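You operate a simulated robot arm through the tools that you are given. There is no shell and no other tool. Be economical: measure what you need, move in short steps, check, and stop when the job is done.

Carry out the task below with a simulated robot arm. There is one attempt and no reset: what you move stays moved.

TASK
Put one of the dropouts from the top of the rear-end stand on top of the green banded crank housing. Take the silver block and leave it in the deep red tray. Put the 25.4 mm lug from the top of the grey tool cabinet on the yellow plate and the 31.8 mm lug on top of the brown carton there. Put the gold coil on the middle of the mill table away on the top of the small parts bench. Put the blue cloth from the top of the steel table on the white job card. Any order will do. Set down upright: dropout, lug.

The check looks at the end state, three seconds after you hand in, the way a careful person would. Anything else that was tipped, shoved, dropped, spilled or broken makes it a failure. Flat cloth is picked up by pressing the open fingertips on it (5 to 10 N) and closing them slowly along it; thin cloth reads only 2 to 8 mm in the jaws.

THE ROBOT
A 6-joint arm with a fingered hand on a trunk, on a base that drives. Base frame: it is fixed to the floor where the robot stands at the start and does not move with it; the origin is under the middle of the robot, x ahead of it, y to its left, z up. Lengths are in mm, angles in degrees, forces in N, time in s.
With the tool pointing down near the work surface it reaches from about 240 to 680 mm from the robot's upright axis, wherever it stands. Its first joint turns from -166.0 to 166.0 degrees. Places, roughly: blue cloth (8x5x3 cm) [1200, -3100, 900]; carton [-1000, -750, 1000]; deep red tray (24x16x5 cm) [-1200, 1500, 800]; dropout [750, 250, 1000]; gold coil (4x4x2 cm) [-600, -2700, 1100]; green banded crank housing (4x4x7 cm) [-900, -400, 900]; lug [-1250, -500, 750]; silver block (5x4x2 cm) [-800, 700, 800]; top of the small parts bench [-1000, 1000, 800]; white job card [250, -3250, 750]; yellow plate (11x11x1 cm) [-1000, -900, 800]. Payload 4 kg.
The TCP is the grasp point between the finger pads, 26 mm short of the fingertips. In the tool frame z runs along the fingers and y along their closing line. The gripper opens to 148 mm. The gripper's body begins 73 mm behind the TCP. The gripper is a hand of 3 fingers: y runs from the thumb to the fingers, the wrist lies at [0, 0, -239] in the tool frame, and closing takes about 1.5 s.
Orientation is that of the tool frame in the base frame, as [roll, pitch, yaw] about the fixed x, y, z axes, in that order (R = Rz(yaw) Ry(pitch) Rx(roll)). With the fingers straight down and closing along the base's y, the tool's x points along the base's -x, its y along +y and its z along -z.

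THE INTERFACE
- The arm moves only by the tool apply_moves. Its argument "plan" is a list of rows, each a list of 7 numbers: the shift along the tool's x, y, z in mm, then the turn, a rotation vector about the tool's x, y, z in degrees, then the finger opening in mm, from 0 to 148. In form: [[dx, dy, dz, ax, ay, az, jaw], ...]. A call has 1 to 20 rows; each row shifts and turns the commanded pose from where the row before left it, along the tool's axes as they then stand. A row lasts 0.2 s, in which the tool goes at most 50 mm and 8.6 degrees; a call with a longer step from one row to the next is refused whole, and so is a gripper value outside its range. A pose out of reach is approached as far as the arm can. The call stops where the force on the tool passes 40 N (or 10 N more than at its start, if that is more) or the arm is blocked; 0.2 s more then pass. The fingers move at their own pace (about 153 mm/s each) and stop on an object; they squeeze with about 31 N. The grip force told is the motor's: it shows also when the fingers shut on nothing. Time passes only in rows, and 0.2 s behind the last, so rows that do not move let the fingers close. It gives the time, the measured TCP pose, the force on the tool (base axes), the opening and the grip force at its end, in the units of the frame above (readings bear some noise), with the torque about the TCP (base axes, N m) and any sound that the robot's microphone picked up.
- Cameras (640 x 400 px; columns grow to the right, rows downward): "scene" is now at [43.6, 156.8, 1459.2]; the picture's right is [-0.61, -0.79, -0.00], its down [-0.53, 0.41, -0.74] and it looks along [0.59, -0.45, -0.67] (base axes); focal length 214 px, centre (320, 200). "wrist" rides on the gripper at [68, -39, -90] in the tool frame; the picture's right is [0.50, 0.87, 0.00], its down [-0.66, 0.38, -0.65] and it looks along [-0.57, 0.33, 0.76] (tool axes); focal length 222 px, centre (320, 200). There is no depth. A picture from a camera that has moved, and an enlarged one, comes with that camera's place and axes in the base frame and with its lens.
- grab_frame(camera): a new picture of that camera. It takes no simulated time.
- lift_body(by): slides the trunk up (or, below 0, down) by that many mm; the arm and the scene camera ride with it, the base frame stays. It gives what a move gives, with no picture.
- roll_base(legs): drives the robot by 1 to 6 legs, each [ahead, left, turn to the left] in mm, mm and degrees, along the robot's own axes; the way and the turn of a leg run together, so that a leg with both is an arc; at most 1500 mm and 180 degrees a leg. The arm and the cameras ride along, it lands a little off, and it stops where it bumps. It gives what a move gives.
- grasp_type(shape): the hand has 3 fingers and takes this shape, open, in about a second: jaw (thumb against the fingers, like two jaws); tri (thumb and two fingers); tip (a fingertip pinch); poke (one finger out to press); point (the index stretched); flat (the hand flat); cup (the hand cupped); fist (a fist). The gripper value then closes the fingers along that shape, each until it touches; the sizes above hold for jaw. It gives what a move gives, with no picture.
- pan_tilt(pan, tilt): turns the head with the scene camera to pan (to the left, within 120 degrees either way) and tilt (down, from -29 to 69), counted from straight ahead of the robot. It gives what a move gives.
- zoom(camera, box): a new picture of the part [left, top, right, bottom] of that camera's present view, enlarged. It takes no simulated time.
- hand_in(): hands the job in; it is judged then, once.

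Go step by step. Nothing tells you exact positions but the pictures and the camera data: compare them with the known pose of the tool, close in by small moves and look again before you grip or let go. The budget is 186 turns and 148 pictures, counting those below and the enlarged ones. Unless the task says otherwise, let go and move clear before handing in.

The tools are called as a command line: name --pt "numbers of a row" for each row, then --argument value for the rest, lists and objects as JSON in quotes. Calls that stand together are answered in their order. apply_moves: Moves the arm, as the interface text tells. Its arguments: {"type":"object","properties":{"plan":{"type":"array","items":{"type":"array","items":{"type":"number"}}}},"required":["plan"]} The other tools are called the same way: lift_body (by) slides the trunk up or down; grasp_type (shape) gives the hand a shape; roll_base (legs) drives the base; pan_tilt (pan, tilt) turns the head that bears the scene camera; grab_frame (camera) takes a picture; zoom (camera, box) takes an enlarged picture of a part of a camera's view; hand_in () hands the job in.

At the start:

```text
t: 0.0
tcp_pos: [-363.8, 194.8, 1160.0]
ee_rot: [177.1, -5.4, -179.9]
ft_force: [-0.5, -0.1, -0.7]
moment: [0.03, 0.0, 0.02]
grip_width: 148.1
gripper_force: 0.0
shape: jaw
trunk travel left (down, up): [-200.0, 117.0]
robot x, y, heading: [1.6, 1.0, 0.2]
head pan, tilt: [-57.2, 68.8]
```

scene: 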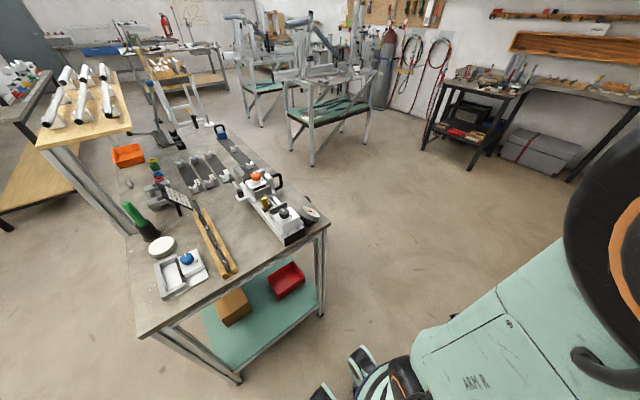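
wrist: 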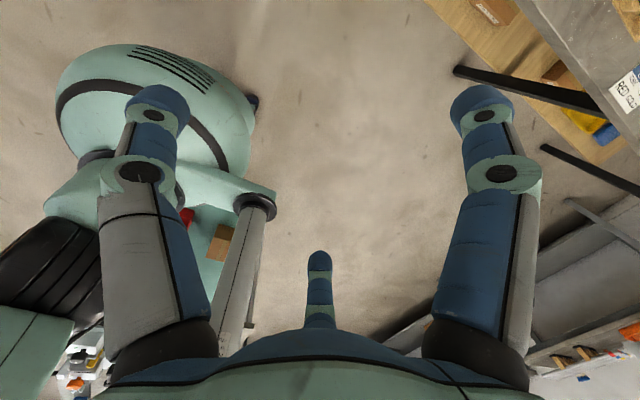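

I see a bench ahead of the robot; I need an overview of the whole workshop first. I'll turn the head around to look.

pan_tilt --pan 0 --tilt 30

grab_frame --camera "scene"

pan_tilt --pan 115 --tilt 30

grab_frame --camera "scene"

pan_tilt --pan -115 --tilt 30

grab_frame --camera "scene"

```text
t: 1.3
tcp_pos: [-360.7, 192.8, 1168.3]
ee_rot: [176.5, -6.7, -179.8]
ft_force: [-0.4, 0.5, 0.9]
moment: [0.03, 0.03, -0.03]
grip_width: 148.1
gripper_force: 0.1
shape: jaw
trunk travel left (down, up): [-200.0, 117.0]
robot x, y, heading: [3.3, -0.0, 0.2]
head pan, tilt: [0.0, 30.0]
```

```text
145 pictures are left
camera scene: at [46.2, 156.8, 1463.5], right [-0.6, -0.8, 0.0], down [-0.51, 0.38, -0.77], along [0.62, -0.46, -0.63], focal length 214 px, centre (320, 200)
```

scene: 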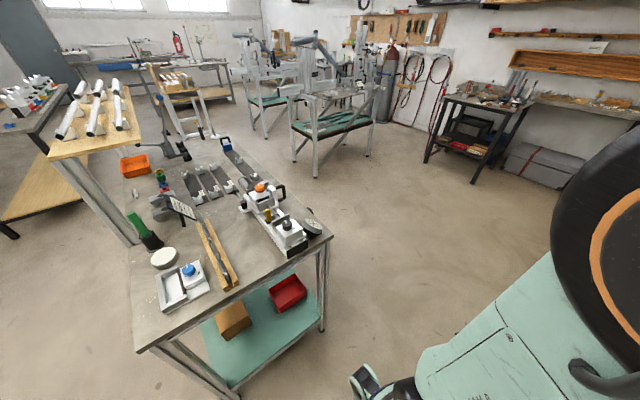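

```text
t: 3.2
tcp_pos: [-361.3, 194.0, 1168.0]
ee_rot: [176.6, -6.6, -179.7]
ft_force: [0.3, 0.4, 0.2]
moment: [-0.02, -0.01, -0.01]
grip_width: 148.2
gripper_force: 0.1
shape: jaw
trunk travel left (down, up): [-200.0, 117.0]
robot x, y, heading: [0.9, -0.6, -0.0]
head pan, tilt: [115.0, 30.0]
```

```text
144 pictures are left
camera scene: at [47.5, 156.6, 1466.0], right [-0.59, -0.8, 0.0], down [-0.49, 0.36, -0.79], along [0.64, -0.47, -0.61], focal length 214 px, centre (320, 200)
```

scene: 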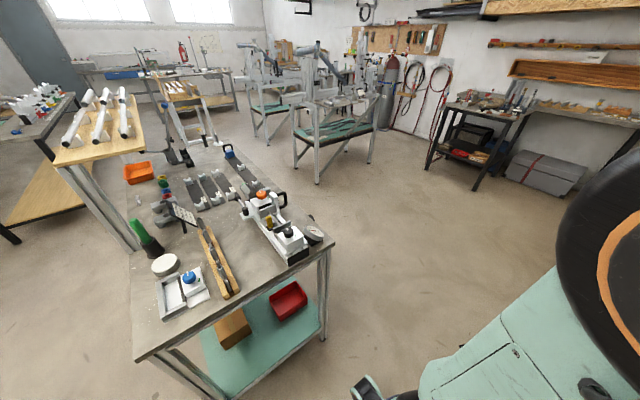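

```text
t: 6.5
tcp_pos: [-362.8, 191.9, 1164.8]
ee_rot: [176.8, -6.0, -179.6]
ft_force: [0.3, 0.1, -0.4]
moment: [-0.01, 0.0, 0.01]
grip_width: 147.9
gripper_force: 0.2
shape: jaw
trunk travel left (down, up): [-200.0, 117.0]
robot x, y, heading: [-2.0, -1.7, 0.2]
head pan, tilt: [-115.0, 30.0]
```

```text
143 pictures are left
camera scene: at [48.0, 154.9, 1469.8], right [-0.6, -0.8, 0.0], down [-0.46, 0.35, -0.82], along [0.65, -0.49, -0.57], focal length 214 px, centre (320, 200)
```

scene: 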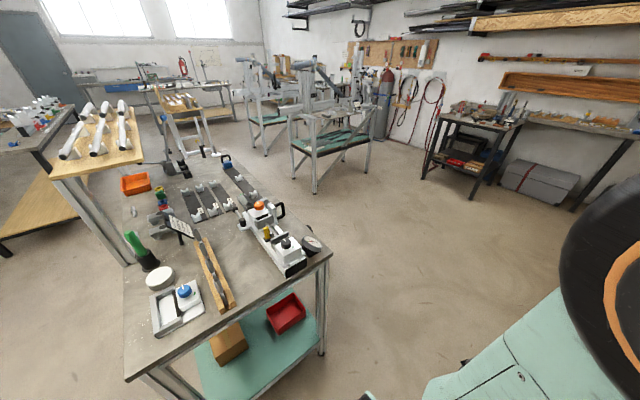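

The head pictures look barely changed though the reported pan differs. I check again with a single head move.

pan_tilt --pan 90 --tilt 30

```text
t: 9.5
tcp_pos: [-362.9, 192.7, 1161.0]
ee_rot: [177.1, -5.5, -179.8]
ft_force: [0.7, 0.5, -0.1]
moment: [-0.01, 0.01, -0.02]
grip_width: 147.7
gripper_force: 0.1
shape: jaw
trunk travel left (down, up): [-200.0, 117.0]
robot x, y, heading: [2.5, 2.4, 0.2]
head pan, tilt: [90.0, 30.0]
```

grab_frame --camera "scene"

```text
142 pictures are left
camera scene: at [-22.1, 298.6, 1477.7], right [1.0, 0.0, 0.0], down [0.0, -0.5, -0.87], along [0.0, 0.87, -0.5], focal length 214 px, centre (320, 200)
```

scene: 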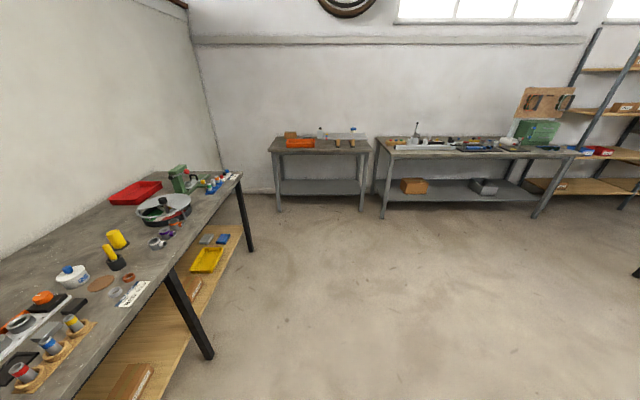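

Sequential calls are needed. This view shows the small parts bench to the left with the red tray at its far end. I look further round.

pan_tilt --pan 119 --tilt 40

```text
t: 10.4
tcp_pos: [-363.5, 193.9, 1160.0]
ee_rot: [177.1, -5.5, -179.8]
ft_force: [-0.9, 0.6, 0.4]
moment: [0.0, -0.01, -0.04]
grip_width: 147.8
gripper_force: 0.0
shape: jaw
trunk travel left (down, up): [-200.0, 117.0]
robot x, y, heading: [0.6, 2.7, 0.1]
head pan, tilt: [119.0, 40.0]
```

grab_frame --camera "scene"

zoom --camera "scene" --box '[320, 80, 640, 280]'

```text
141 pictures are left
camera scene: at [-63.3, 282.5, 1462.3], right [0.88, 0.48, 0.0], down [0.31, -0.56, -0.77], along [-0.37, 0.67, -0.64], focal length 214 px, centre (320, 200)
```

scene: 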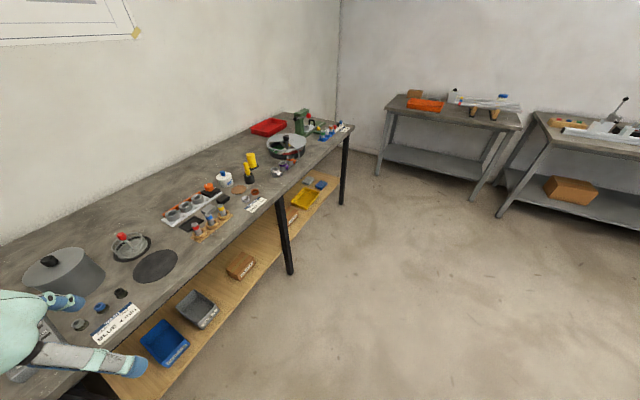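

```text
2.00 times, centred on (480, 180) of scene
camera zoom: at [-63.3, 282.5, 1462.3], right [0.88, 0.48, 0.0], down [0.31, -0.56, -0.77], along [-0.37, 0.67, -0.64], focal length 429 px, centre (0, 240)
```

zoom: 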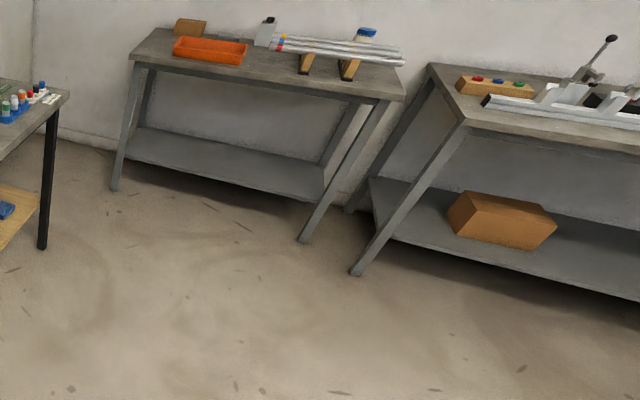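

zoom --camera "scene" --box '[150, 150, 310, 250]'

zoom --camera "scene" --box '[0, 210, 240, 360]'

pan_tilt --pan -119 --tilt 35

```text
4.00 times, centred on (230, 200) of scene
camera zoom: at [-63.3, 282.5, 1462.3], right [0.88, 0.48, 0.0], down [0.31, -0.56, -0.77], along [-0.37, 0.67, -0.64], focal length 858 px, centre (680, 200)
```

zoom: 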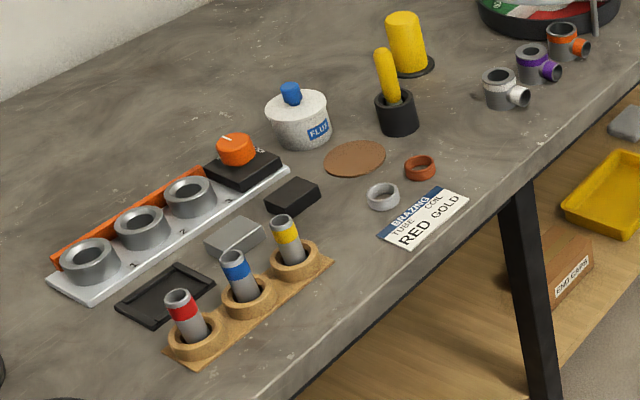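

```text
2.67 times, centred on (120, 285) of scene
camera zoom: at [-63.3, 282.5, 1462.3], right [0.88, 0.48, 0.0], down [0.31, -0.56, -0.77], along [-0.37, 0.67, -0.64], focal length 572 px, centre (853, -27)
```

zoom: 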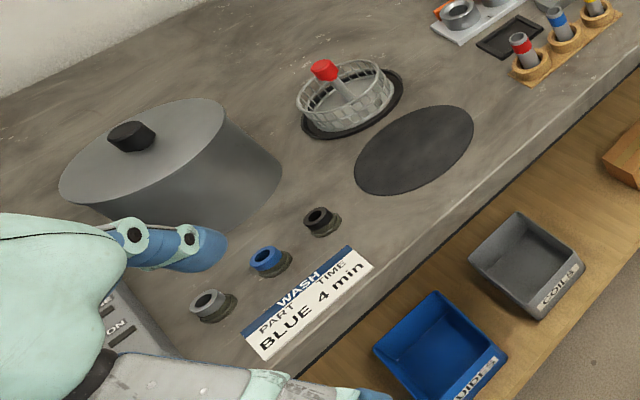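

```text
t: 13.8
tcp_pos: [-364.0, 193.8, 1163.1]
ee_rot: [176.9, -6.0, -179.6]
ft_force: [-0.7, 0.7, -0.1]
moment: [0.0, 0.01, 0.0]
grip_width: 147.9
gripper_force: 0.2
shape: jaw
trunk travel left (down, up): [-200.0, 117.0]
robot x, y, heading: [-0.5, -2.9, -0.0]
head pan, tilt: [-119.0, 35.0]
```

grab_frame --camera "scene"

zoom --camera "scene" --box '[320, 100, 640, 300]'

zoom --camera "scene" --box '[0, 50, 320, 250]'

```text
137 pictures are left
camera scene: at [48.5, 156.5, 1468.2], right [-0.59, -0.81, 0.0], down [-0.48, 0.35, -0.81], along [0.65, -0.48, -0.59], focal length 214 px, centre (320, 200)
```

scene: 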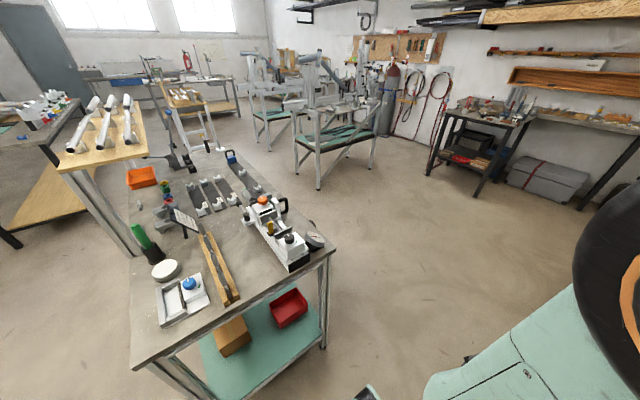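

```text
2.00 times, centred on (480, 200) of scene
camera zoom: at [48.5, 156.5, 1468.2], right [-0.59, -0.81, 0.0], down [-0.48, 0.35, -0.81], along [0.65, -0.48, -0.59], focal length 429 px, centre (0, 200)
```

zoom: 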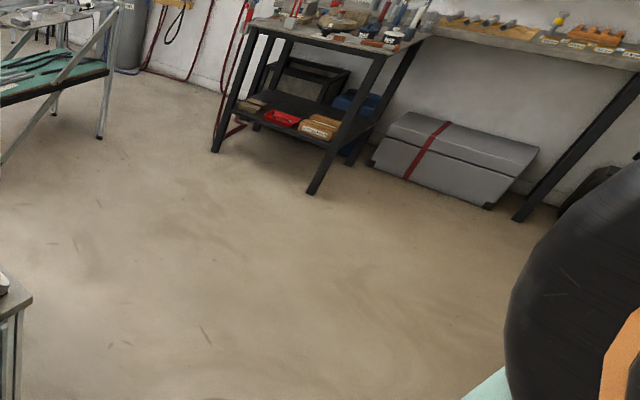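

```text
2.00 times, centred on (160, 150) of scene
camera zoom: at [48.5, 156.5, 1468.2], right [-0.59, -0.81, 0.0], down [-0.48, 0.35, -0.81], along [0.65, -0.48, -0.59], focal length 429 px, centre (640, 300)
```

zoom: 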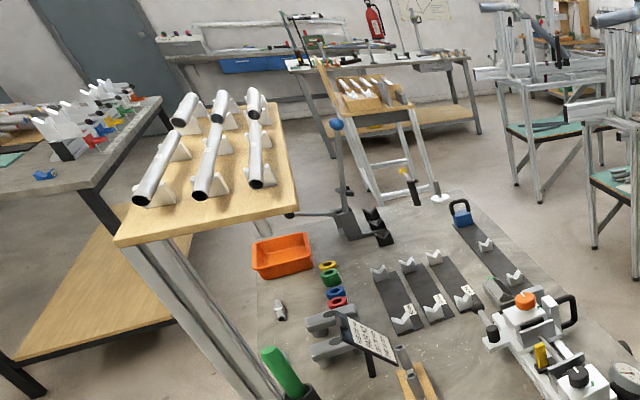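

The pan to the right is hindered (real direction about -36°). I look closely at the dropout area near (750, 250, 1000).

zoom --camera "scene" --box '[120, 140, 248, 220]'

zoom --camera "scene" --box '[110, 200, 270, 300]'

```text
5.00 times, centred on (184, 180) of scene
camera zoom: at [48.5, 156.5, 1468.2], right [-0.59, -0.81, 0.0], down [-0.48, 0.35, -0.81], along [0.65, -0.48, -0.59], focal length 1072 px, centre (1000, 300)
```

zoom: 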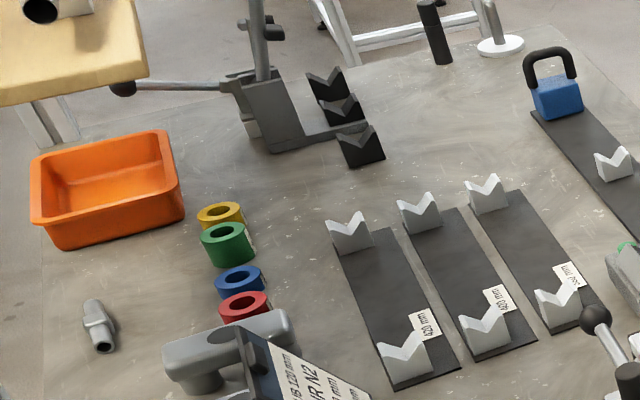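

```text
4.00 times, centred on (190, 250) of scene
camera zoom: at [48.5, 156.5, 1468.2], right [-0.59, -0.81, 0.0], down [-0.48, 0.35, -0.81], along [0.65, -0.48, -0.59], focal length 858 px, centre (840, 0)
```

zoom: 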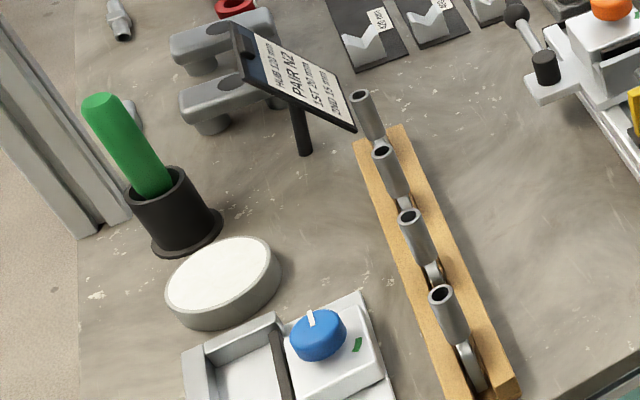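

The dropouts are those tubes on the wooden rack and loose ones on the table ahead. Next I survey the cabinet area behind right; I turn the base left 90°.

roll_base --legs '[[0, 0, 90]]'

pan_tilt --pan 119 --tilt 40

```text
t: 18.0
tcp_pos: [-192.2, -364.1, 1162.7]
ee_rot: [176.9, -5.8, -89.5]
ft_force: [-0.4, 0.0, 0.0]
moment: [0.0, -0.03, 0.01]
grip_width: 147.9
gripper_force: 0.0
shape: jaw
trunk travel left (down, up): [-200.0, 117.0]
robot x, y, heading: [-1.8, -1.4, 90.3]
head pan, tilt: [-119.0, 35.0]
```

```text
t: 21.4
tcp_pos: [-193.6, -364.6, 1162.8]
ee_rot: [176.9, -5.8, -89.4]
ft_force: [-0.4, 1.2, -0.1]
moment: [0.01, -0.02, -0.01]
grip_width: 147.8
gripper_force: 0.1
shape: jaw
trunk travel left (down, up): [-200.0, 117.0]
robot x, y, heading: [2.3, -4.4, 90.3]
head pan, tilt: [119.0, 40.0]
```

grab_frame --camera "scene"

zoom --camera "scene" --box '[160, 100, 400, 250]'

```text
132 pictures are left
camera scene: at [-282.4, -68.1, 1462.3], right [-0.49, 0.87, 0.0], down [0.56, 0.31, -0.77], along [-0.67, -0.37, -0.64], focal length 214 px, centre (320, 200)
```

scene: 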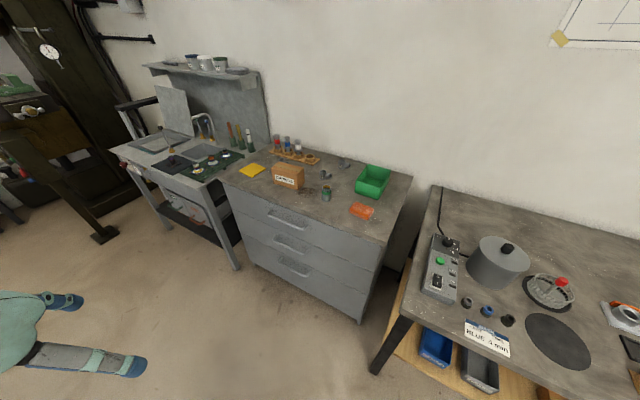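

```text
2.67 times, centred on (280, 175) of scene
camera zoom: at [-282.4, -68.1, 1462.3], right [-0.49, 0.87, 0.0], down [0.56, 0.31, -0.77], along [-0.67, -0.37, -0.64], focal length 572 px, centre (427, 267)
```

zoom: 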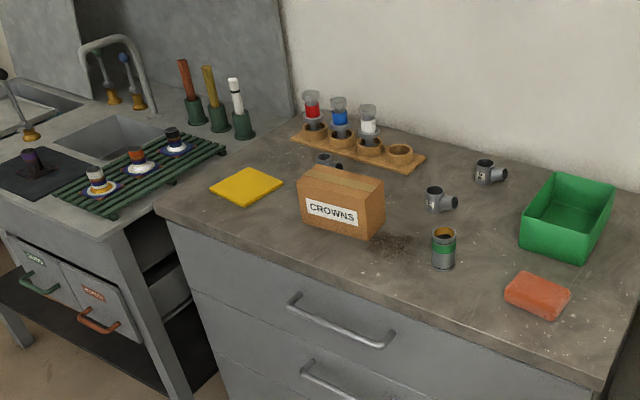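

The grey cabinet holds the housing, carton, yellow plate and three lugs. I zoom in to read sizes.

zoom --camera "scene" --box '[310, 150, 358, 180]'

zoom --camera "scene" --box '[265, 145, 313, 175]'

```text
13.33 times, centred on (334, 165) of scene
camera zoom: at [-282.4, -68.1, 1462.3], right [-0.49, 0.87, 0.0], down [0.56, 0.31, -0.77], along [-0.67, -0.37, -0.64], focal length 2860 px, centre (133, 667)
```

zoom: 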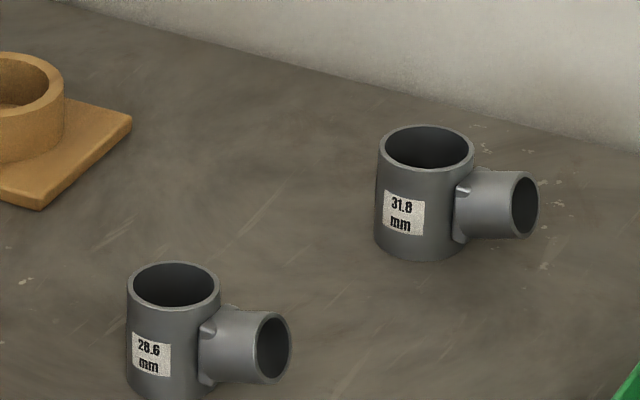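

```text
13.33 times, centred on (289, 160) of scene
camera zoom: at [-282.4, -68.1, 1462.3], right [-0.49, 0.87, 0.0], down [0.56, 0.31, -0.77], along [-0.67, -0.37, -0.64], focal length 2860 px, centre (733, 733)
```

zoom: 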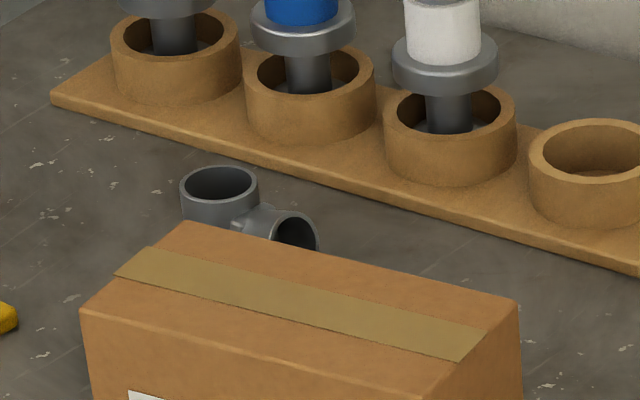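

The cabinet has 31.8 (back right), 28.6 (middle) and the third lug (25.4 presumably) behind the carton. I drive up to the cabinet.

roll_base --legs '[[-560, 480, 0], [0, 0, -50]]'

pan_tilt --pan 119 --tilt 50

```text
t: 28.3
tcp_pos: [-871.3, -661.9, 1161.7]
ee_rot: [176.8, -5.7, -139.1]
ft_force: [-0.1, -0.3, 0.3]
moment: [0.01, 0.0, 0.03]
grip_width: 147.9
gripper_force: 0.1
shape: jaw
trunk travel left (down, up): [-200.0, 117.0]
robot x, y, heading: [-472.1, -575.3, 40.3]
head pan, tilt: [119.0, 40.0]
```

```text
t: 29.0
tcp_pos: [-873.2, -661.9, 1161.9]
ee_rot: [176.9, -5.8, -139.1]
ft_force: [0.0, 0.5, 0.0]
moment: [-0.02, 0.0, 0.02]
grip_width: 148.0
gripper_force: 0.0
shape: jaw
trunk travel left (down, up): [-200.0, 117.0]
robot x, y, heading: [-468.5, -571.8, 40.7]
head pan, tilt: [119.0, 50.0]
```

grab_frame --camera "scene"

grab_frame --camera "wrist"

```text
128 pictures are left
camera scene: at [-696.0, -403.7, 1448.2], right [0.35, 0.94, 0.0], down [0.72, -0.27, -0.64], along [-0.6, 0.22, -0.77], focal length 214 px, centre (320, 200)
```

scene: 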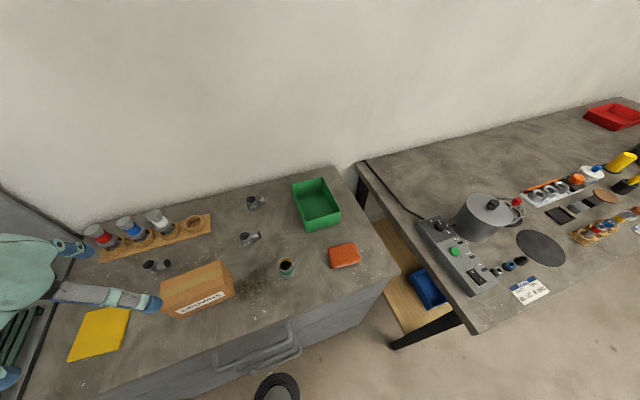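

```text
127 pictures are left
camera wrist: at [-888.6, -731.4, 1258.0], right [-0.94, 0.33, 0.1], down [0.32, 0.73, 0.6], along [0.13, 0.6, -0.79], focal length 222 px, centre (320, 200)
```

wrist: 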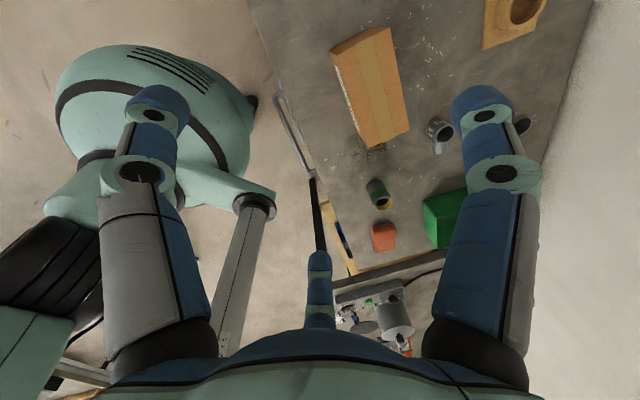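

The base has about 16 cm of slack to the cabinet. I zoom on the objects for triangulation.

zoom --camera "scene" --box '[224, 180, 352, 290]'

zoom --camera "scene" --box '[60, 200, 252, 370]'

```text
3.64 times, centred on (288, 235) of scene
camera zoom: at [-696.0, -403.7, 1448.2], right [0.35, 0.94, 0.0], down [0.72, -0.27, -0.64], along [-0.6, 0.22, -0.77], focal length 780 px, centre (436, 73)
```

zoom: 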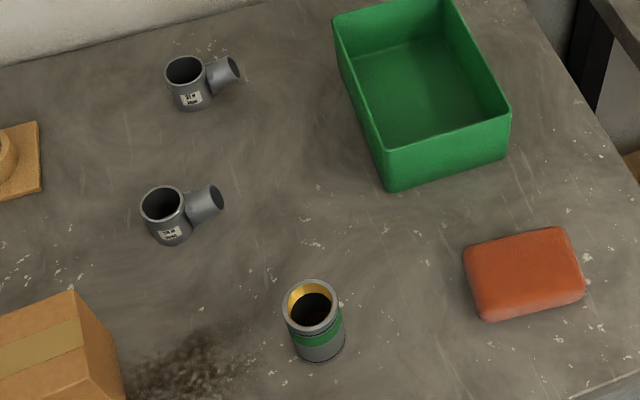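

```text
2.35 times, centred on (156, 285) of scene
camera zoom: at [-696.0, -403.7, 1448.2], right [0.35, 0.94, 0.0], down [0.72, -0.27, -0.64], along [-0.6, 0.22, -0.77], focal length 505 px, centre (706, 0)
```

zoom: 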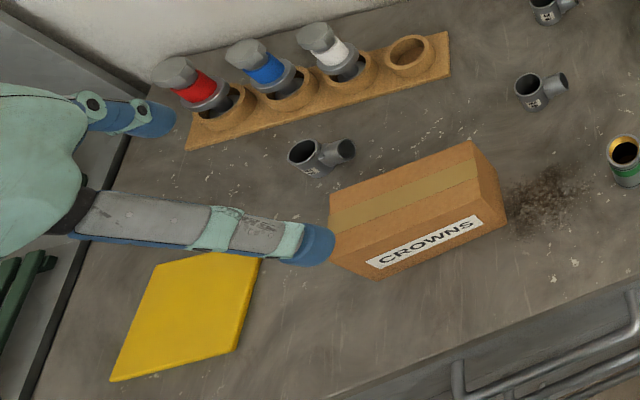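

Lug 31.8 is near (-1260,-469), out of reach from here, so I must get closer. I check the base footprint versus the cabinet by looking straight down.

pan_tilt --pan 100 --tilt 69

```text
t: 29.9
tcp_pos: [-873.7, -662.0, 1162.1]
ee_rot: [177.0, -5.8, -139.1]
ft_force: [-0.4, 0.0, 0.4]
moment: [-0.01, 0.0, -0.01]
grip_width: 147.7
gripper_force: 0.1
shape: jaw
trunk travel left (down, up): [-200.0, 117.0]
robot x, y, heading: [-468.0, -573.7, 40.9]
head pan, tilt: [100.0, 68.8]
```

grab_frame --camera "scene"

```text
124 pictures are left
camera scene: at [-667.1, -395.1, 1426.2], right [0.63, 0.77, 0.0], down [0.72, -0.59, -0.36], along [-0.28, 0.23, -0.93], focal length 214 px, centre (320, 200)
```

scene: 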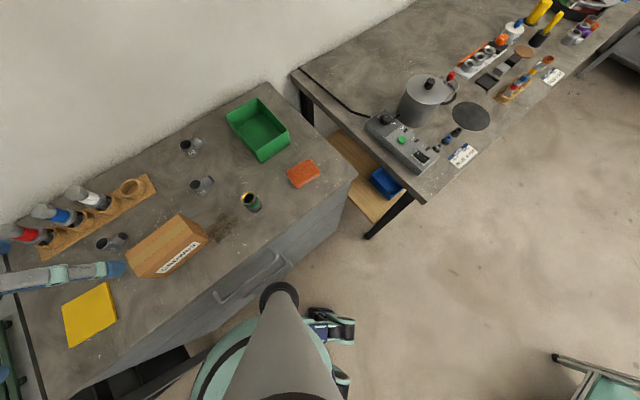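

The base/torso leaves some margin. First I straighten the tool and close partway to see how the three fingers move.

apply_moves --pt "0 0 0 3 -5.8 0 60" --pt "0 0 0 0 0 0 60" --pt "0 0 0 0 0 0 60"

pan_tilt --pan 119 --tilt 60

```text
t: 30.6
tcp_pos: [-872.9, -661.3, 1162.1]
ee_rot: [180.0, -0.1, -139.2]
ft_force: [0.8, -0.5, -0.6]
moment: [0.01, -0.01, 0.03]
grip_width: 60.4
gripper_force: 0.1
shape: jaw
trunk travel left (down, up): [-200.0, 117.0]
robot x, y, heading: [-469.8, -574.8, 40.6]
head pan, tilt: [100.0, 68.8]
```

```text
t: 31.5
tcp_pos: [-872.5, -661.8, 1161.8]
ee_rot: [179.9, 0.0, -139.3]
ft_force: [-0.7, -0.4, 0.3]
moment: [-0.02, 0.01, -0.02]
grip_width: 60.3
gripper_force: 0.0
shape: jaw
trunk travel left (down, up): [-200.0, 117.0]
robot x, y, heading: [-472.0, -573.3, 40.4]
head pan, tilt: [119.0, 60.0]
```

grab_frame --camera "wrist"

grab_frame --camera "scene"

```text
123 pictures are left
camera wrist: at [-899.0, -733.7, 1254.0], right [-0.94, 0.33, 0.0], down [0.25, 0.71, 0.65], along [0.21, 0.62, -0.76], focal length 222 px, centre (320, 200)
```

wrist: 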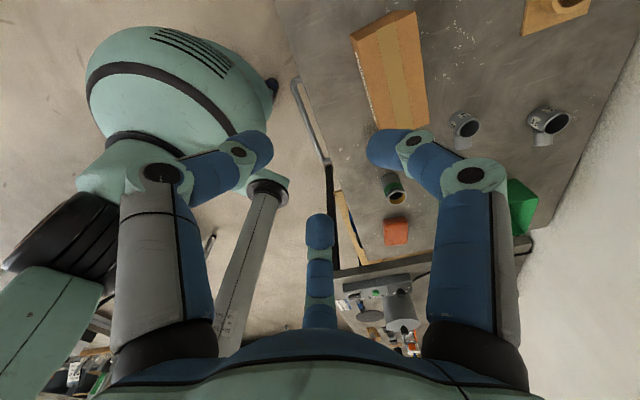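

```text
122 pictures are left
camera scene: at [-686.2, -407.3, 1435.5], right [0.35, 0.94, 0.0], down [0.81, -0.3, -0.5], along [-0.47, 0.17, -0.87], focal length 214 px, centre (320, 200)
```

scene: 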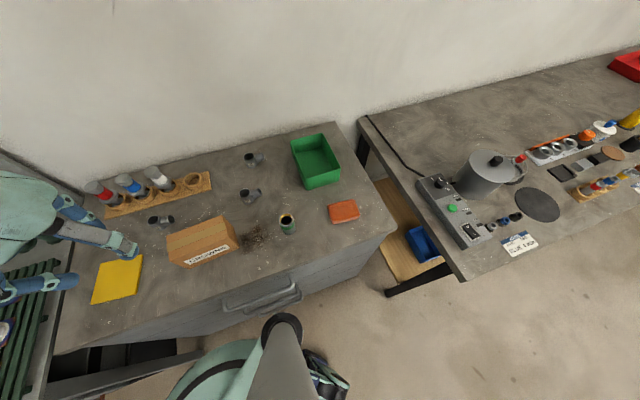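

The hand works like a three-jaw chuck; the branch of each lug should sit between the two fingers opposite the thumb. I estimate the housing top at (-950,-408,900), cabinet top z≈830, 31.8 lug at (-1226,-462). I extend the arm over the cabinet, high, to see how the links lie.

apply_moves --pt "17.7 37.7 13.7 0 0 0 100" --pt "17.7 37.7 13.7 0 0 0 100" --pt "17.7 37.7 13.7 0 0 0 100" --pt "17.7 37.7 13.7 0 0 0 100" --pt "17.7 37.7 13.7 0 0 0 100" --pt "17.7 37.7 13.7 0 0 0 100" --pt "0 0 0 0 0 8.15 100" --pt "0 0 0 0 0 8.15 100" --pt "0 0 0 0 0 8.15 100" --pt "0 0 0 0 0 8.15 100" --pt "0 0 0 0 0 8.15 100"

pan_tilt --pan 118 --tilt 60

```text
t: 33.9
tcp_pos: [-1100.8, -558.9, 1081.8]
ee_rot: [-180.0, 0.0, 179.9]
ft_force: [0.3, 0.9, 0.7]
moment: [-0.01, -0.01, 0.04]
grip_width: 99.6
gripper_force: 0.0
shape: jaw
trunk travel left (down, up): [-200.0, 117.0]
robot x, y, heading: [-469.2, -569.3, 40.8]
head pan, tilt: [119.0, 60.0]
```

```text
t: 34.5
tcp_pos: [-1100.6, -560.5, 1079.4]
ee_rot: [180.0, -0.2, 179.9]
ft_force: [0.0, 0.2, -0.4]
moment: [0.03, -0.02, -0.02]
grip_width: 99.5
gripper_force: 0.0
shape: jaw
trunk travel left (down, up): [-200.0, 117.0]
robot x, y, heading: [-468.0, -574.6, 40.7]
head pan, tilt: [118.0, 60.0]
```

grab_frame --camera "wrist"

grab_frame --camera "scene"

```text
121 pictures are left
camera wrist: at [-1168.9, -597.3, 1172.2], right [-0.5, 0.87, 0.0], down [0.66, 0.38, 0.65], along [0.57, 0.33, -0.76], focal length 222 px, centre (320, 200)
```

wrist: 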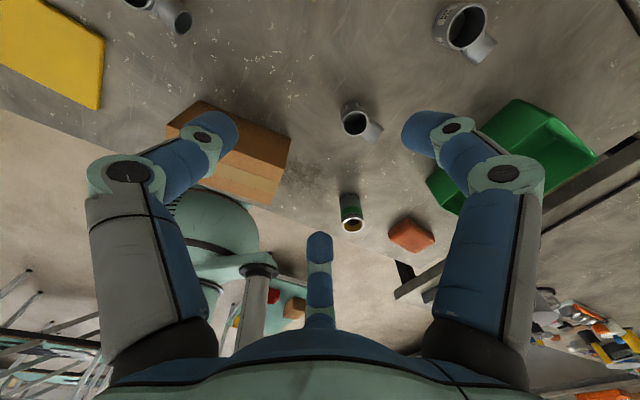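

```text
120 pictures are left
camera scene: at [-685.9, -406.2, 1435.6], right [0.36, 0.93, 0.0], down [0.81, -0.32, -0.5], along [-0.47, 0.18, -0.87], focal length 214 px, centre (320, 200)
```

scene: 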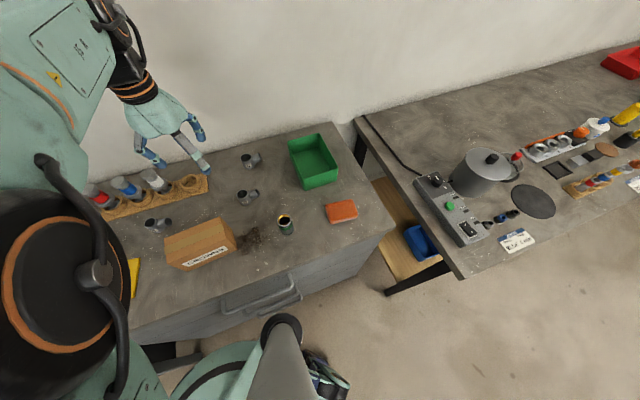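

The arm's torso occupies the front; I move 70 mm toward the cabinet and 80 mm to +y to better align with the 31.8 lug.

roll_base --legs '[[0, 106, 0]]'

grab_frame --camera "wrist"

grab_frame --camera "scene"

```text
t: 36.1
tcp_pos: [-1170.0, -478.7, 1080.9]
ee_rot: [-179.9, 0.1, 179.9]
ft_force: [0.2, 0.6, 0.5]
moment: [0.0, 0.0, 0.02]
grip_width: 99.9
gripper_force: 0.0
shape: jaw
trunk travel left (down, up): [-200.0, 117.0]
robot x, y, heading: [-539.5, -494.4, 40.5]
head pan, tilt: [118.0, 60.0]
```

```text
119 pictures are left
camera wrist: at [-1237.9, -516.2, 1172.2], right [-0.5, 0.87, 0.0], down [0.66, 0.38, 0.65], along [0.57, 0.33, -0.76], focal length 222 px, centre (320, 200)
```

wrist: 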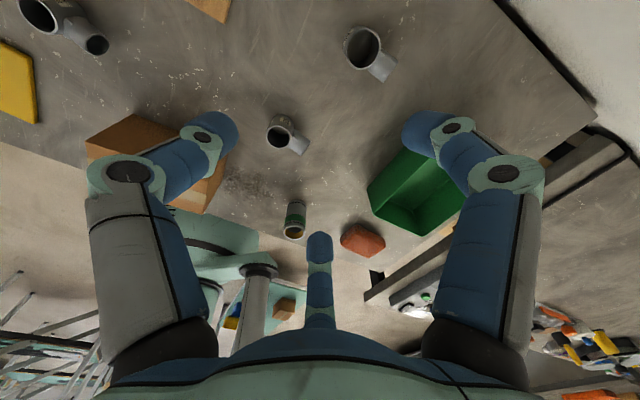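

```text
118 pictures are left
camera scene: at [-754.7, -325.6, 1435.5], right [0.37, 0.93, 0.0], down [0.81, -0.32, -0.5], along [-0.47, 0.18, -0.87], focal length 214 px, centre (320, 200)
```

scene: 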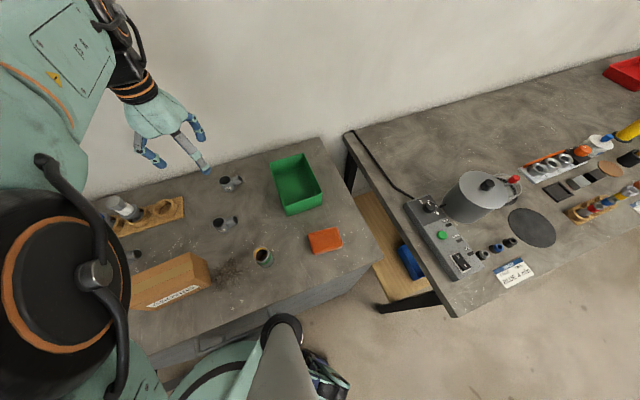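

31.8 lug triangulates to (-1233,-460) with top at z≈880. I move over it, staying above, to test reach.

apply_moves --pt "15.7 4.7 35 0 0 0 100" --pt "15.7 4.7 35 0 0 0 100" --pt "15.7 4.7 35 0 0 0 100" --pt "15.7 4.7 35 0 0 0 100" --pt "0 0 0 0 0 0 100"

grab_frame --camera "wrist"

```text
t: 37.3
tcp_pos: [-1231.9, -460.2, 939.9]
ee_rot: [-179.9, -0.1, 179.9]
ft_force: [-0.2, 0.9, 0.2]
moment: [0.02, 0.0, 0.01]
grip_width: 99.6
gripper_force: 0.2
shape: jaw
trunk travel left (down, up): [-200.0, 117.0]
robot x, y, heading: [-537.5, -490.0, 40.6]
head pan, tilt: [118.0, 60.0]
```

```text
117 pictures are left
camera wrist: at [-1300.5, -496.5, 1031.4], right [-0.5, 0.87, 0.0], down [0.66, 0.38, 0.65], along [0.57, 0.33, -0.76], focal length 222 px, centre (320, 200)
```

wrist: 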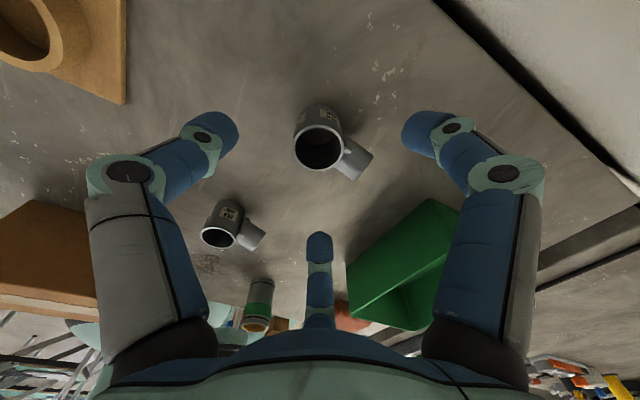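

Reach is fine and the lug sits between the fingers with the branch in a gap. I descend around it and close.

apply_moves --pt "0 2 25 0 0 0 100" --pt "0 1 25 0 0 0 100" --pt "0 0 22 0 0 0 100" --pt "0 0 0 0 0 0 100"

grab_frame --camera "wrist"

```text
t: 38.3
tcp_pos: [-1232.4, -456.8, 868.4]
ee_rot: [180.0, 0.0, 179.9]
ft_force: [-1.3, 0.1, -0.3]
moment: [0.01, 0.03, 0.01]
grip_width: 99.7
gripper_force: 0.0
shape: jaw
trunk travel left (down, up): [-200.0, 117.0]
robot x, y, heading: [-536.1, -492.2, 40.6]
head pan, tilt: [118.0, 60.0]
```

```text
116 pictures are left
camera wrist: at [-1299.9, -494.2, 959.5], right [-0.5, 0.87, 0.0], down [0.66, 0.38, 0.65], along [0.57, 0.33, -0.76], focal length 222 px, centre (320, 200)
```

wrist: 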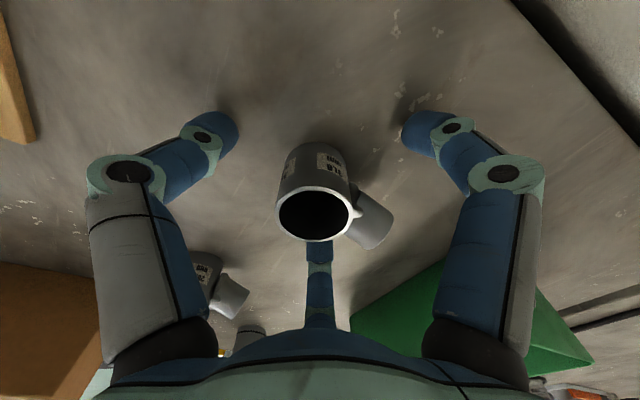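

Aligned. Close the fingers.

apply_moves --pt "0 0 0 0 0 0 30" --pt "0 0 0 0 0 0 20" --pt "0 0 0 0 0 0 20" --pt "0 0 0 0 0 0 20" --pt "0 0 0 0 0 0 20" --pt "0 0 0 0 0 0 20" --pt "0 0 0 0 0 0 20"

grab_frame --camera "wrist"

```text
t: 39.9
tcp_pos: [-1230.9, -456.6, 866.9]
ee_rot: [-179.9, -0.1, 179.9]
ft_force: [-0.4, 0.3, 0.1]
moment: [0.04, 0.01, 0.0]
grip_width: 31.6
gripper_force: 30.9
shape: jaw
trunk travel left (down, up): [-200.0, 117.0]
robot x, y, heading: [-537.1, -493.5, 40.5]
head pan, tilt: [118.0, 60.0]
```

```text
115 pictures are left
camera wrist: at [-1300.1, -494.3, 959.7], right [-0.5, 0.87, 0.0], down [0.66, 0.38, 0.65], along [0.57, 0.33, -0.76], focal length 222 px, centre (320, 200)
```

wrist: 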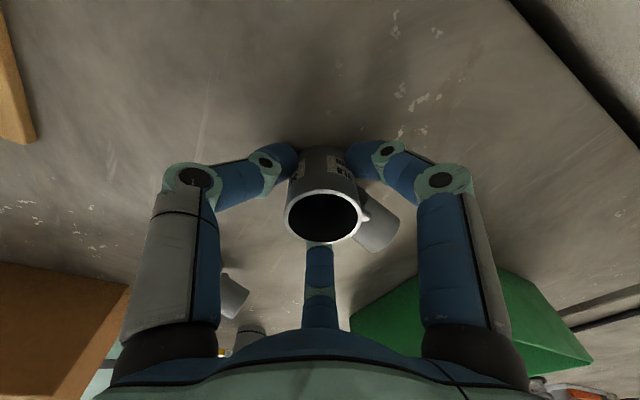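

Gripped at 31.6 mm. I lift it and carry it above the carton, whose top I estimate at z≈943, centre (-951,-616).

apply_moves --pt "0 0 -20 0 0 0 20" --pt "0 0 -40 0 0 0 20" --pt "0 0 -45 0 0 0 20" --pt "0 0 -45 0 0 0 20" --pt "0 0 -33 0 0 0 20" --pt "-40 -22.8 0 0 0 0 20" --pt "-40 -22.8 0 0 0 0 20" --pt "-40 -22.8 0 0 0 0 20" --pt "-40 -22.8 0 0 0 0 20" --pt "-40 -22.8 0 0 0 0 20" --pt "-40 -22.8 0 0 0 0 20" --pt "-40 -22.8 0 0 0 0 20" --pt "0 0 0 0 0 0 20"

grab_frame --camera "wrist"

grab_frame --camera "scene"

```text
t: 42.7
tcp_pos: [-950.6, -617.4, 1055.2]
ee_rot: [180.0, 0.0, 179.9]
ft_force: [-0.3, 0.3, -1.5]
moment: [0.0, -0.03, 0.03]
grip_width: 31.1
gripper_force: 31.0
shape: jaw
trunk travel left (down, up): [-200.0, 117.0]
robot x, y, heading: [-539.0, -494.1, 40.6]
head pan, tilt: [118.0, 60.0]
```

```text
114 pictures are left
camera wrist: at [-1019.1, -654.4, 1146.7], right [-0.5, 0.87, 0.0], down [0.66, 0.38, 0.65], along [0.57, 0.33, -0.76], focal length 222 px, centre (320, 200)
```

wrist: 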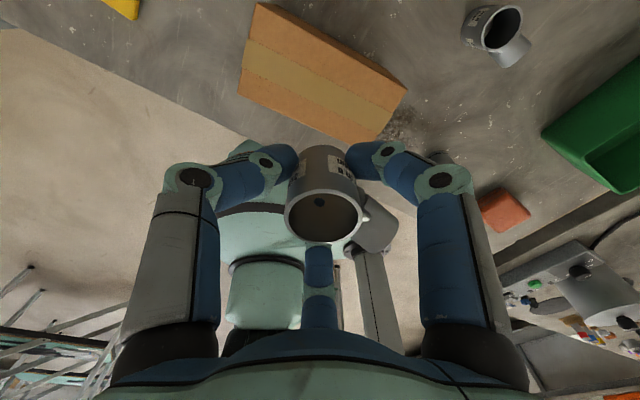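

```text
113 pictures are left
camera scene: at [-755.0, -325.7, 1435.4], right [0.37, 0.93, 0.0], down [0.81, -0.32, -0.5], along [-0.46, 0.18, -0.87], focal length 214 px, centre (320, 200)
```

scene: 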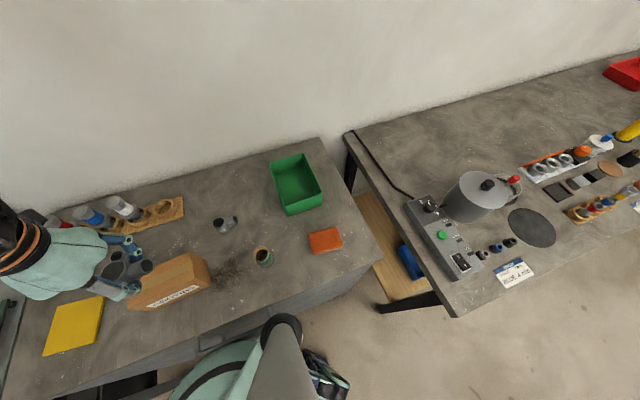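

The carton's centre looks closer to (-975,-626) from the wrist. I zoom the scene camera to confirm before lowering.

zoom --camera "scene" --box '[80, 220, 240, 320]'

```text
4.00 times, centred on (160, 270) of scene
camera zoom: at [-755.0, -325.7, 1435.4], right [0.37, 0.93, 0.0], down [0.81, -0.32, -0.5], along [-0.46, 0.18, -0.87], focal length 858 px, centre (960, -80)
```

zoom: 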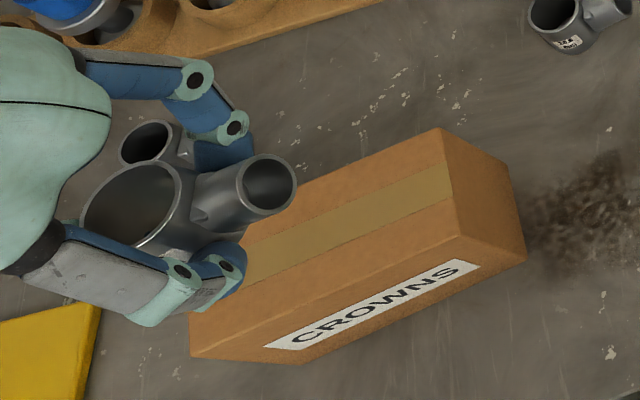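

Carton top z≈929, centre about (-973,-624). I shift there and descend to just above.

apply_moves --pt "21.4 -6.6 0 0 0 0 20" --pt "0 0 30 0 0 0 20" --pt "0 0 30 0 0 0 20" --pt "0 0 10 0 0 0 20" --pt "0 0 0 0 0 0 20"

zoom --camera "scene" --box '[80, 220, 240, 320]'

grab_frame --camera "wrist"

```text
t: 43.9
tcp_pos: [-973.0, -622.8, 982.3]
ee_rot: [-180.0, 0.0, 179.8]
ft_force: [0.2, -0.7, -1.2]
moment: [-0.02, 0.0, 0.0]
grip_width: 31.4
gripper_force: 30.9
shape: jaw
trunk travel left (down, up): [-200.0, 117.0]
robot x, y, heading: [-543.2, -490.8, 40.6]
head pan, tilt: [118.0, 60.0]
```

```text
4.00 times, centred on (160, 270) of scene
camera zoom: at [-754.5, -325.9, 1435.6], right [0.37, 0.93, 0.0], down [0.81, -0.32, -0.5], along [-0.47, 0.18, -0.87], focal length 858 px, centre (960, -80)
```

zoom: 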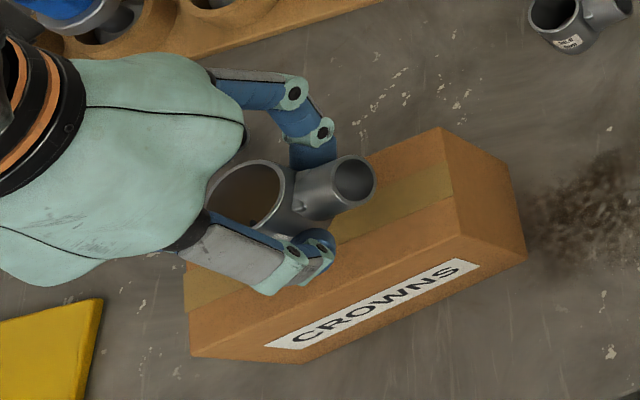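

```text
110 pictures are left
camera wrist: at [-1041.2, -660.6, 1073.7], right [-0.5, 0.87, 0.0], down [0.66, 0.38, 0.65], along [0.57, 0.33, -0.76], focal length 222 px, centre (320, 200)
```

wrist: 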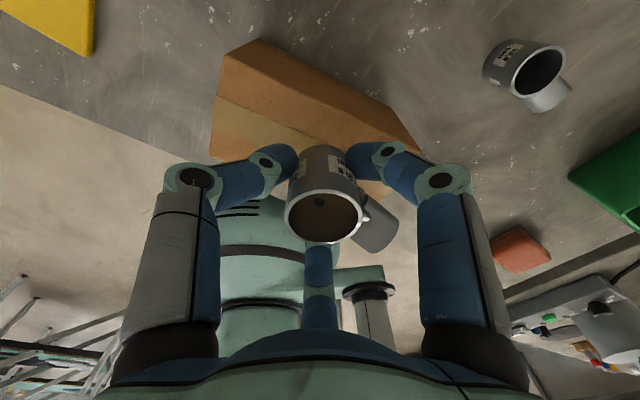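

The lug is well inside the carton top. I lower in small steps until contact.

apply_moves --pt "-6 0 4 0 0 0 20" --pt "0 0 3 0 0 0 20" --pt "0 0 2 0 0 0 20" --pt "0 0 0 0 0 0 20"

```text
t: 44.9
tcp_pos: [-968.4, -624.0, 971.9]
ee_rot: [180.0, -0.1, 179.8]
ft_force: [0.2, -0.7, -1.4]
moment: [-0.01, -0.02, -0.03]
grip_width: 31.2
gripper_force: 30.9
shape: jaw
trunk travel left (down, up): [-200.0, 117.0]
robot x, y, heading: [-537.0, -492.4, 40.8]
head pan, tilt: [118.0, 60.0]
```

apply_moves --pt "0 0 3 0 0 0 20" --pt "0 0 2 0 0 0 20" --pt "0 0 0 0 0 0 20"

apply_moves --pt "0 0 2 0 0 0 20" --pt "0 0 2 0 0 0 20" --pt "0 0 0 0 0 0 20"

```text
t: 45.7
tcp_pos: [-967.2, -623.3, 966.0]
ee_rot: [-180.0, 0.0, 179.8]
ft_force: [0.0, -0.1, -0.6]
moment: [0.02, -0.03, 0.01]
grip_width: 31.1
gripper_force: 30.4
shape: jaw
trunk travel left (down, up): [-200.0, 117.0]
robot x, y, heading: [-544.1, -490.9, 40.5]
head pan, tilt: [118.0, 60.0]
```

```text
t: 46.5
tcp_pos: [-968.4, -624.0, 962.9]
ee_rot: [-180.0, -0.1, 179.9]
ft_force: [0.6, 0.0, -0.5]
moment: [0.0, 0.01, -0.02]
grip_width: 31.3
gripper_force: 31.0
shape: jaw
trunk travel left (down, up): [-200.0, 117.0]
robot x, y, heading: [-542.8, -492.1, 40.5]
head pan, tilt: [118.0, 60.0]
```

apply_moves --pt "0 0 2 0 0 0 20" --pt "0 0 2 0 0 0 20" --pt "0 0 0 0 0 0 20"

zoom --camera "scene" --box '[104, 220, 200, 300]'

```text
t: 47.3
tcp_pos: [-968.4, -623.3, 960.0]
ee_rot: [180.0, -0.1, 179.9]
ft_force: [0.4, 0.0, -1.2]
moment: [-0.01, -0.01, 0.0]
grip_width: 31.2
gripper_force: 31.1
shape: jaw
trunk travel left (down, up): [-200.0, 117.0]
robot x, y, heading: [-540.1, -489.8, 40.8]
head pan, tilt: [118.0, 60.0]
```

```text
5.00 times, centred on (152, 260) of scene
camera zoom: at [-754.4, -325.9, 1435.6], right [0.37, 0.93, 0.0], down [0.81, -0.32, -0.5], along [-0.47, 0.18, -0.87], focal length 1072 px, centre (1160, -100)
```

zoom: 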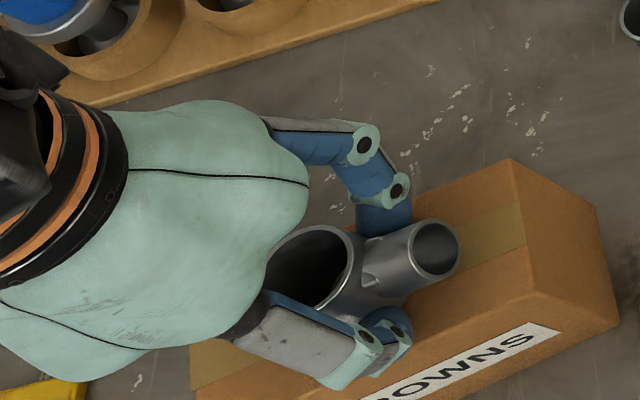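

apply_moves --pt "0 0 2 0 0 0 20" --pt "0 0 2 0 0 0 20" --pt "0 0 0 0 0 0 20"

apply_moves --pt "0 0 2 0 0 0 20" --pt "0 0 2 0 0 0 20" --pt "0 0 0 0 0 0 20"

apply_moves --pt "0 0 2 0 0 0 20" --pt "0 0 2 0 0 0 20" --pt "0 0 0 0 0 0 20"

```text
t: 48.1
tcp_pos: [-967.6, -624.2, 955.3]
ee_rot: [180.0, -0.3, 179.9]
ft_force: [0.5, -0.3, 23.3]
moment: [-0.12, 0.0, 0.0]
grip_width: 32.3
gripper_force: 31.0
shape: jaw
trunk travel left (down, up): [-200.0, 117.0]
robot x, y, heading: [-535.9, -491.9, 40.4]
head pan, tilt: [118.0, 60.0]
```

```text
t: 48.5
tcp_pos: [-969.2, -624.3, 956.2]
ee_rot: [-179.9, -0.4, 179.9]
ft_force: [5.1, 1.8, 16.4]
moment: [0.06, -0.17, -0.04]
grip_width: 32.7
gripper_force: 31.1
shape: jaw
trunk travel left (down, up): [-200.0, 117.0]
robot x, y, heading: [-537.8, -495.0, 40.5]
head pan, tilt: [118.0, 60.0]
stopped in row 2: the force on the tool passed its limit at 43 N (the readings are from after the stop); the commanded pose is now the measured one
```

```text
t: 49.0
tcp_pos: [-970.4, -624.3, 956.0]
ee_rot: [-179.7, -0.8, 179.9]
ft_force: [5.8, 0.5, 19.8]
moment: [0.07, -0.27, 0.0]
grip_width: 32.9
gripper_force: 30.9
shape: jaw
trunk travel left (down, up): [-200.0, 117.0]
robot x, y, heading: [-540.4, -493.1, 40.9]
head pan, tilt: [118.0, 60.0]
stopped in row 2: the force on the tool passed its limit at 44 N (the readings are from after the stop); the commanded pose is now the measured one
```

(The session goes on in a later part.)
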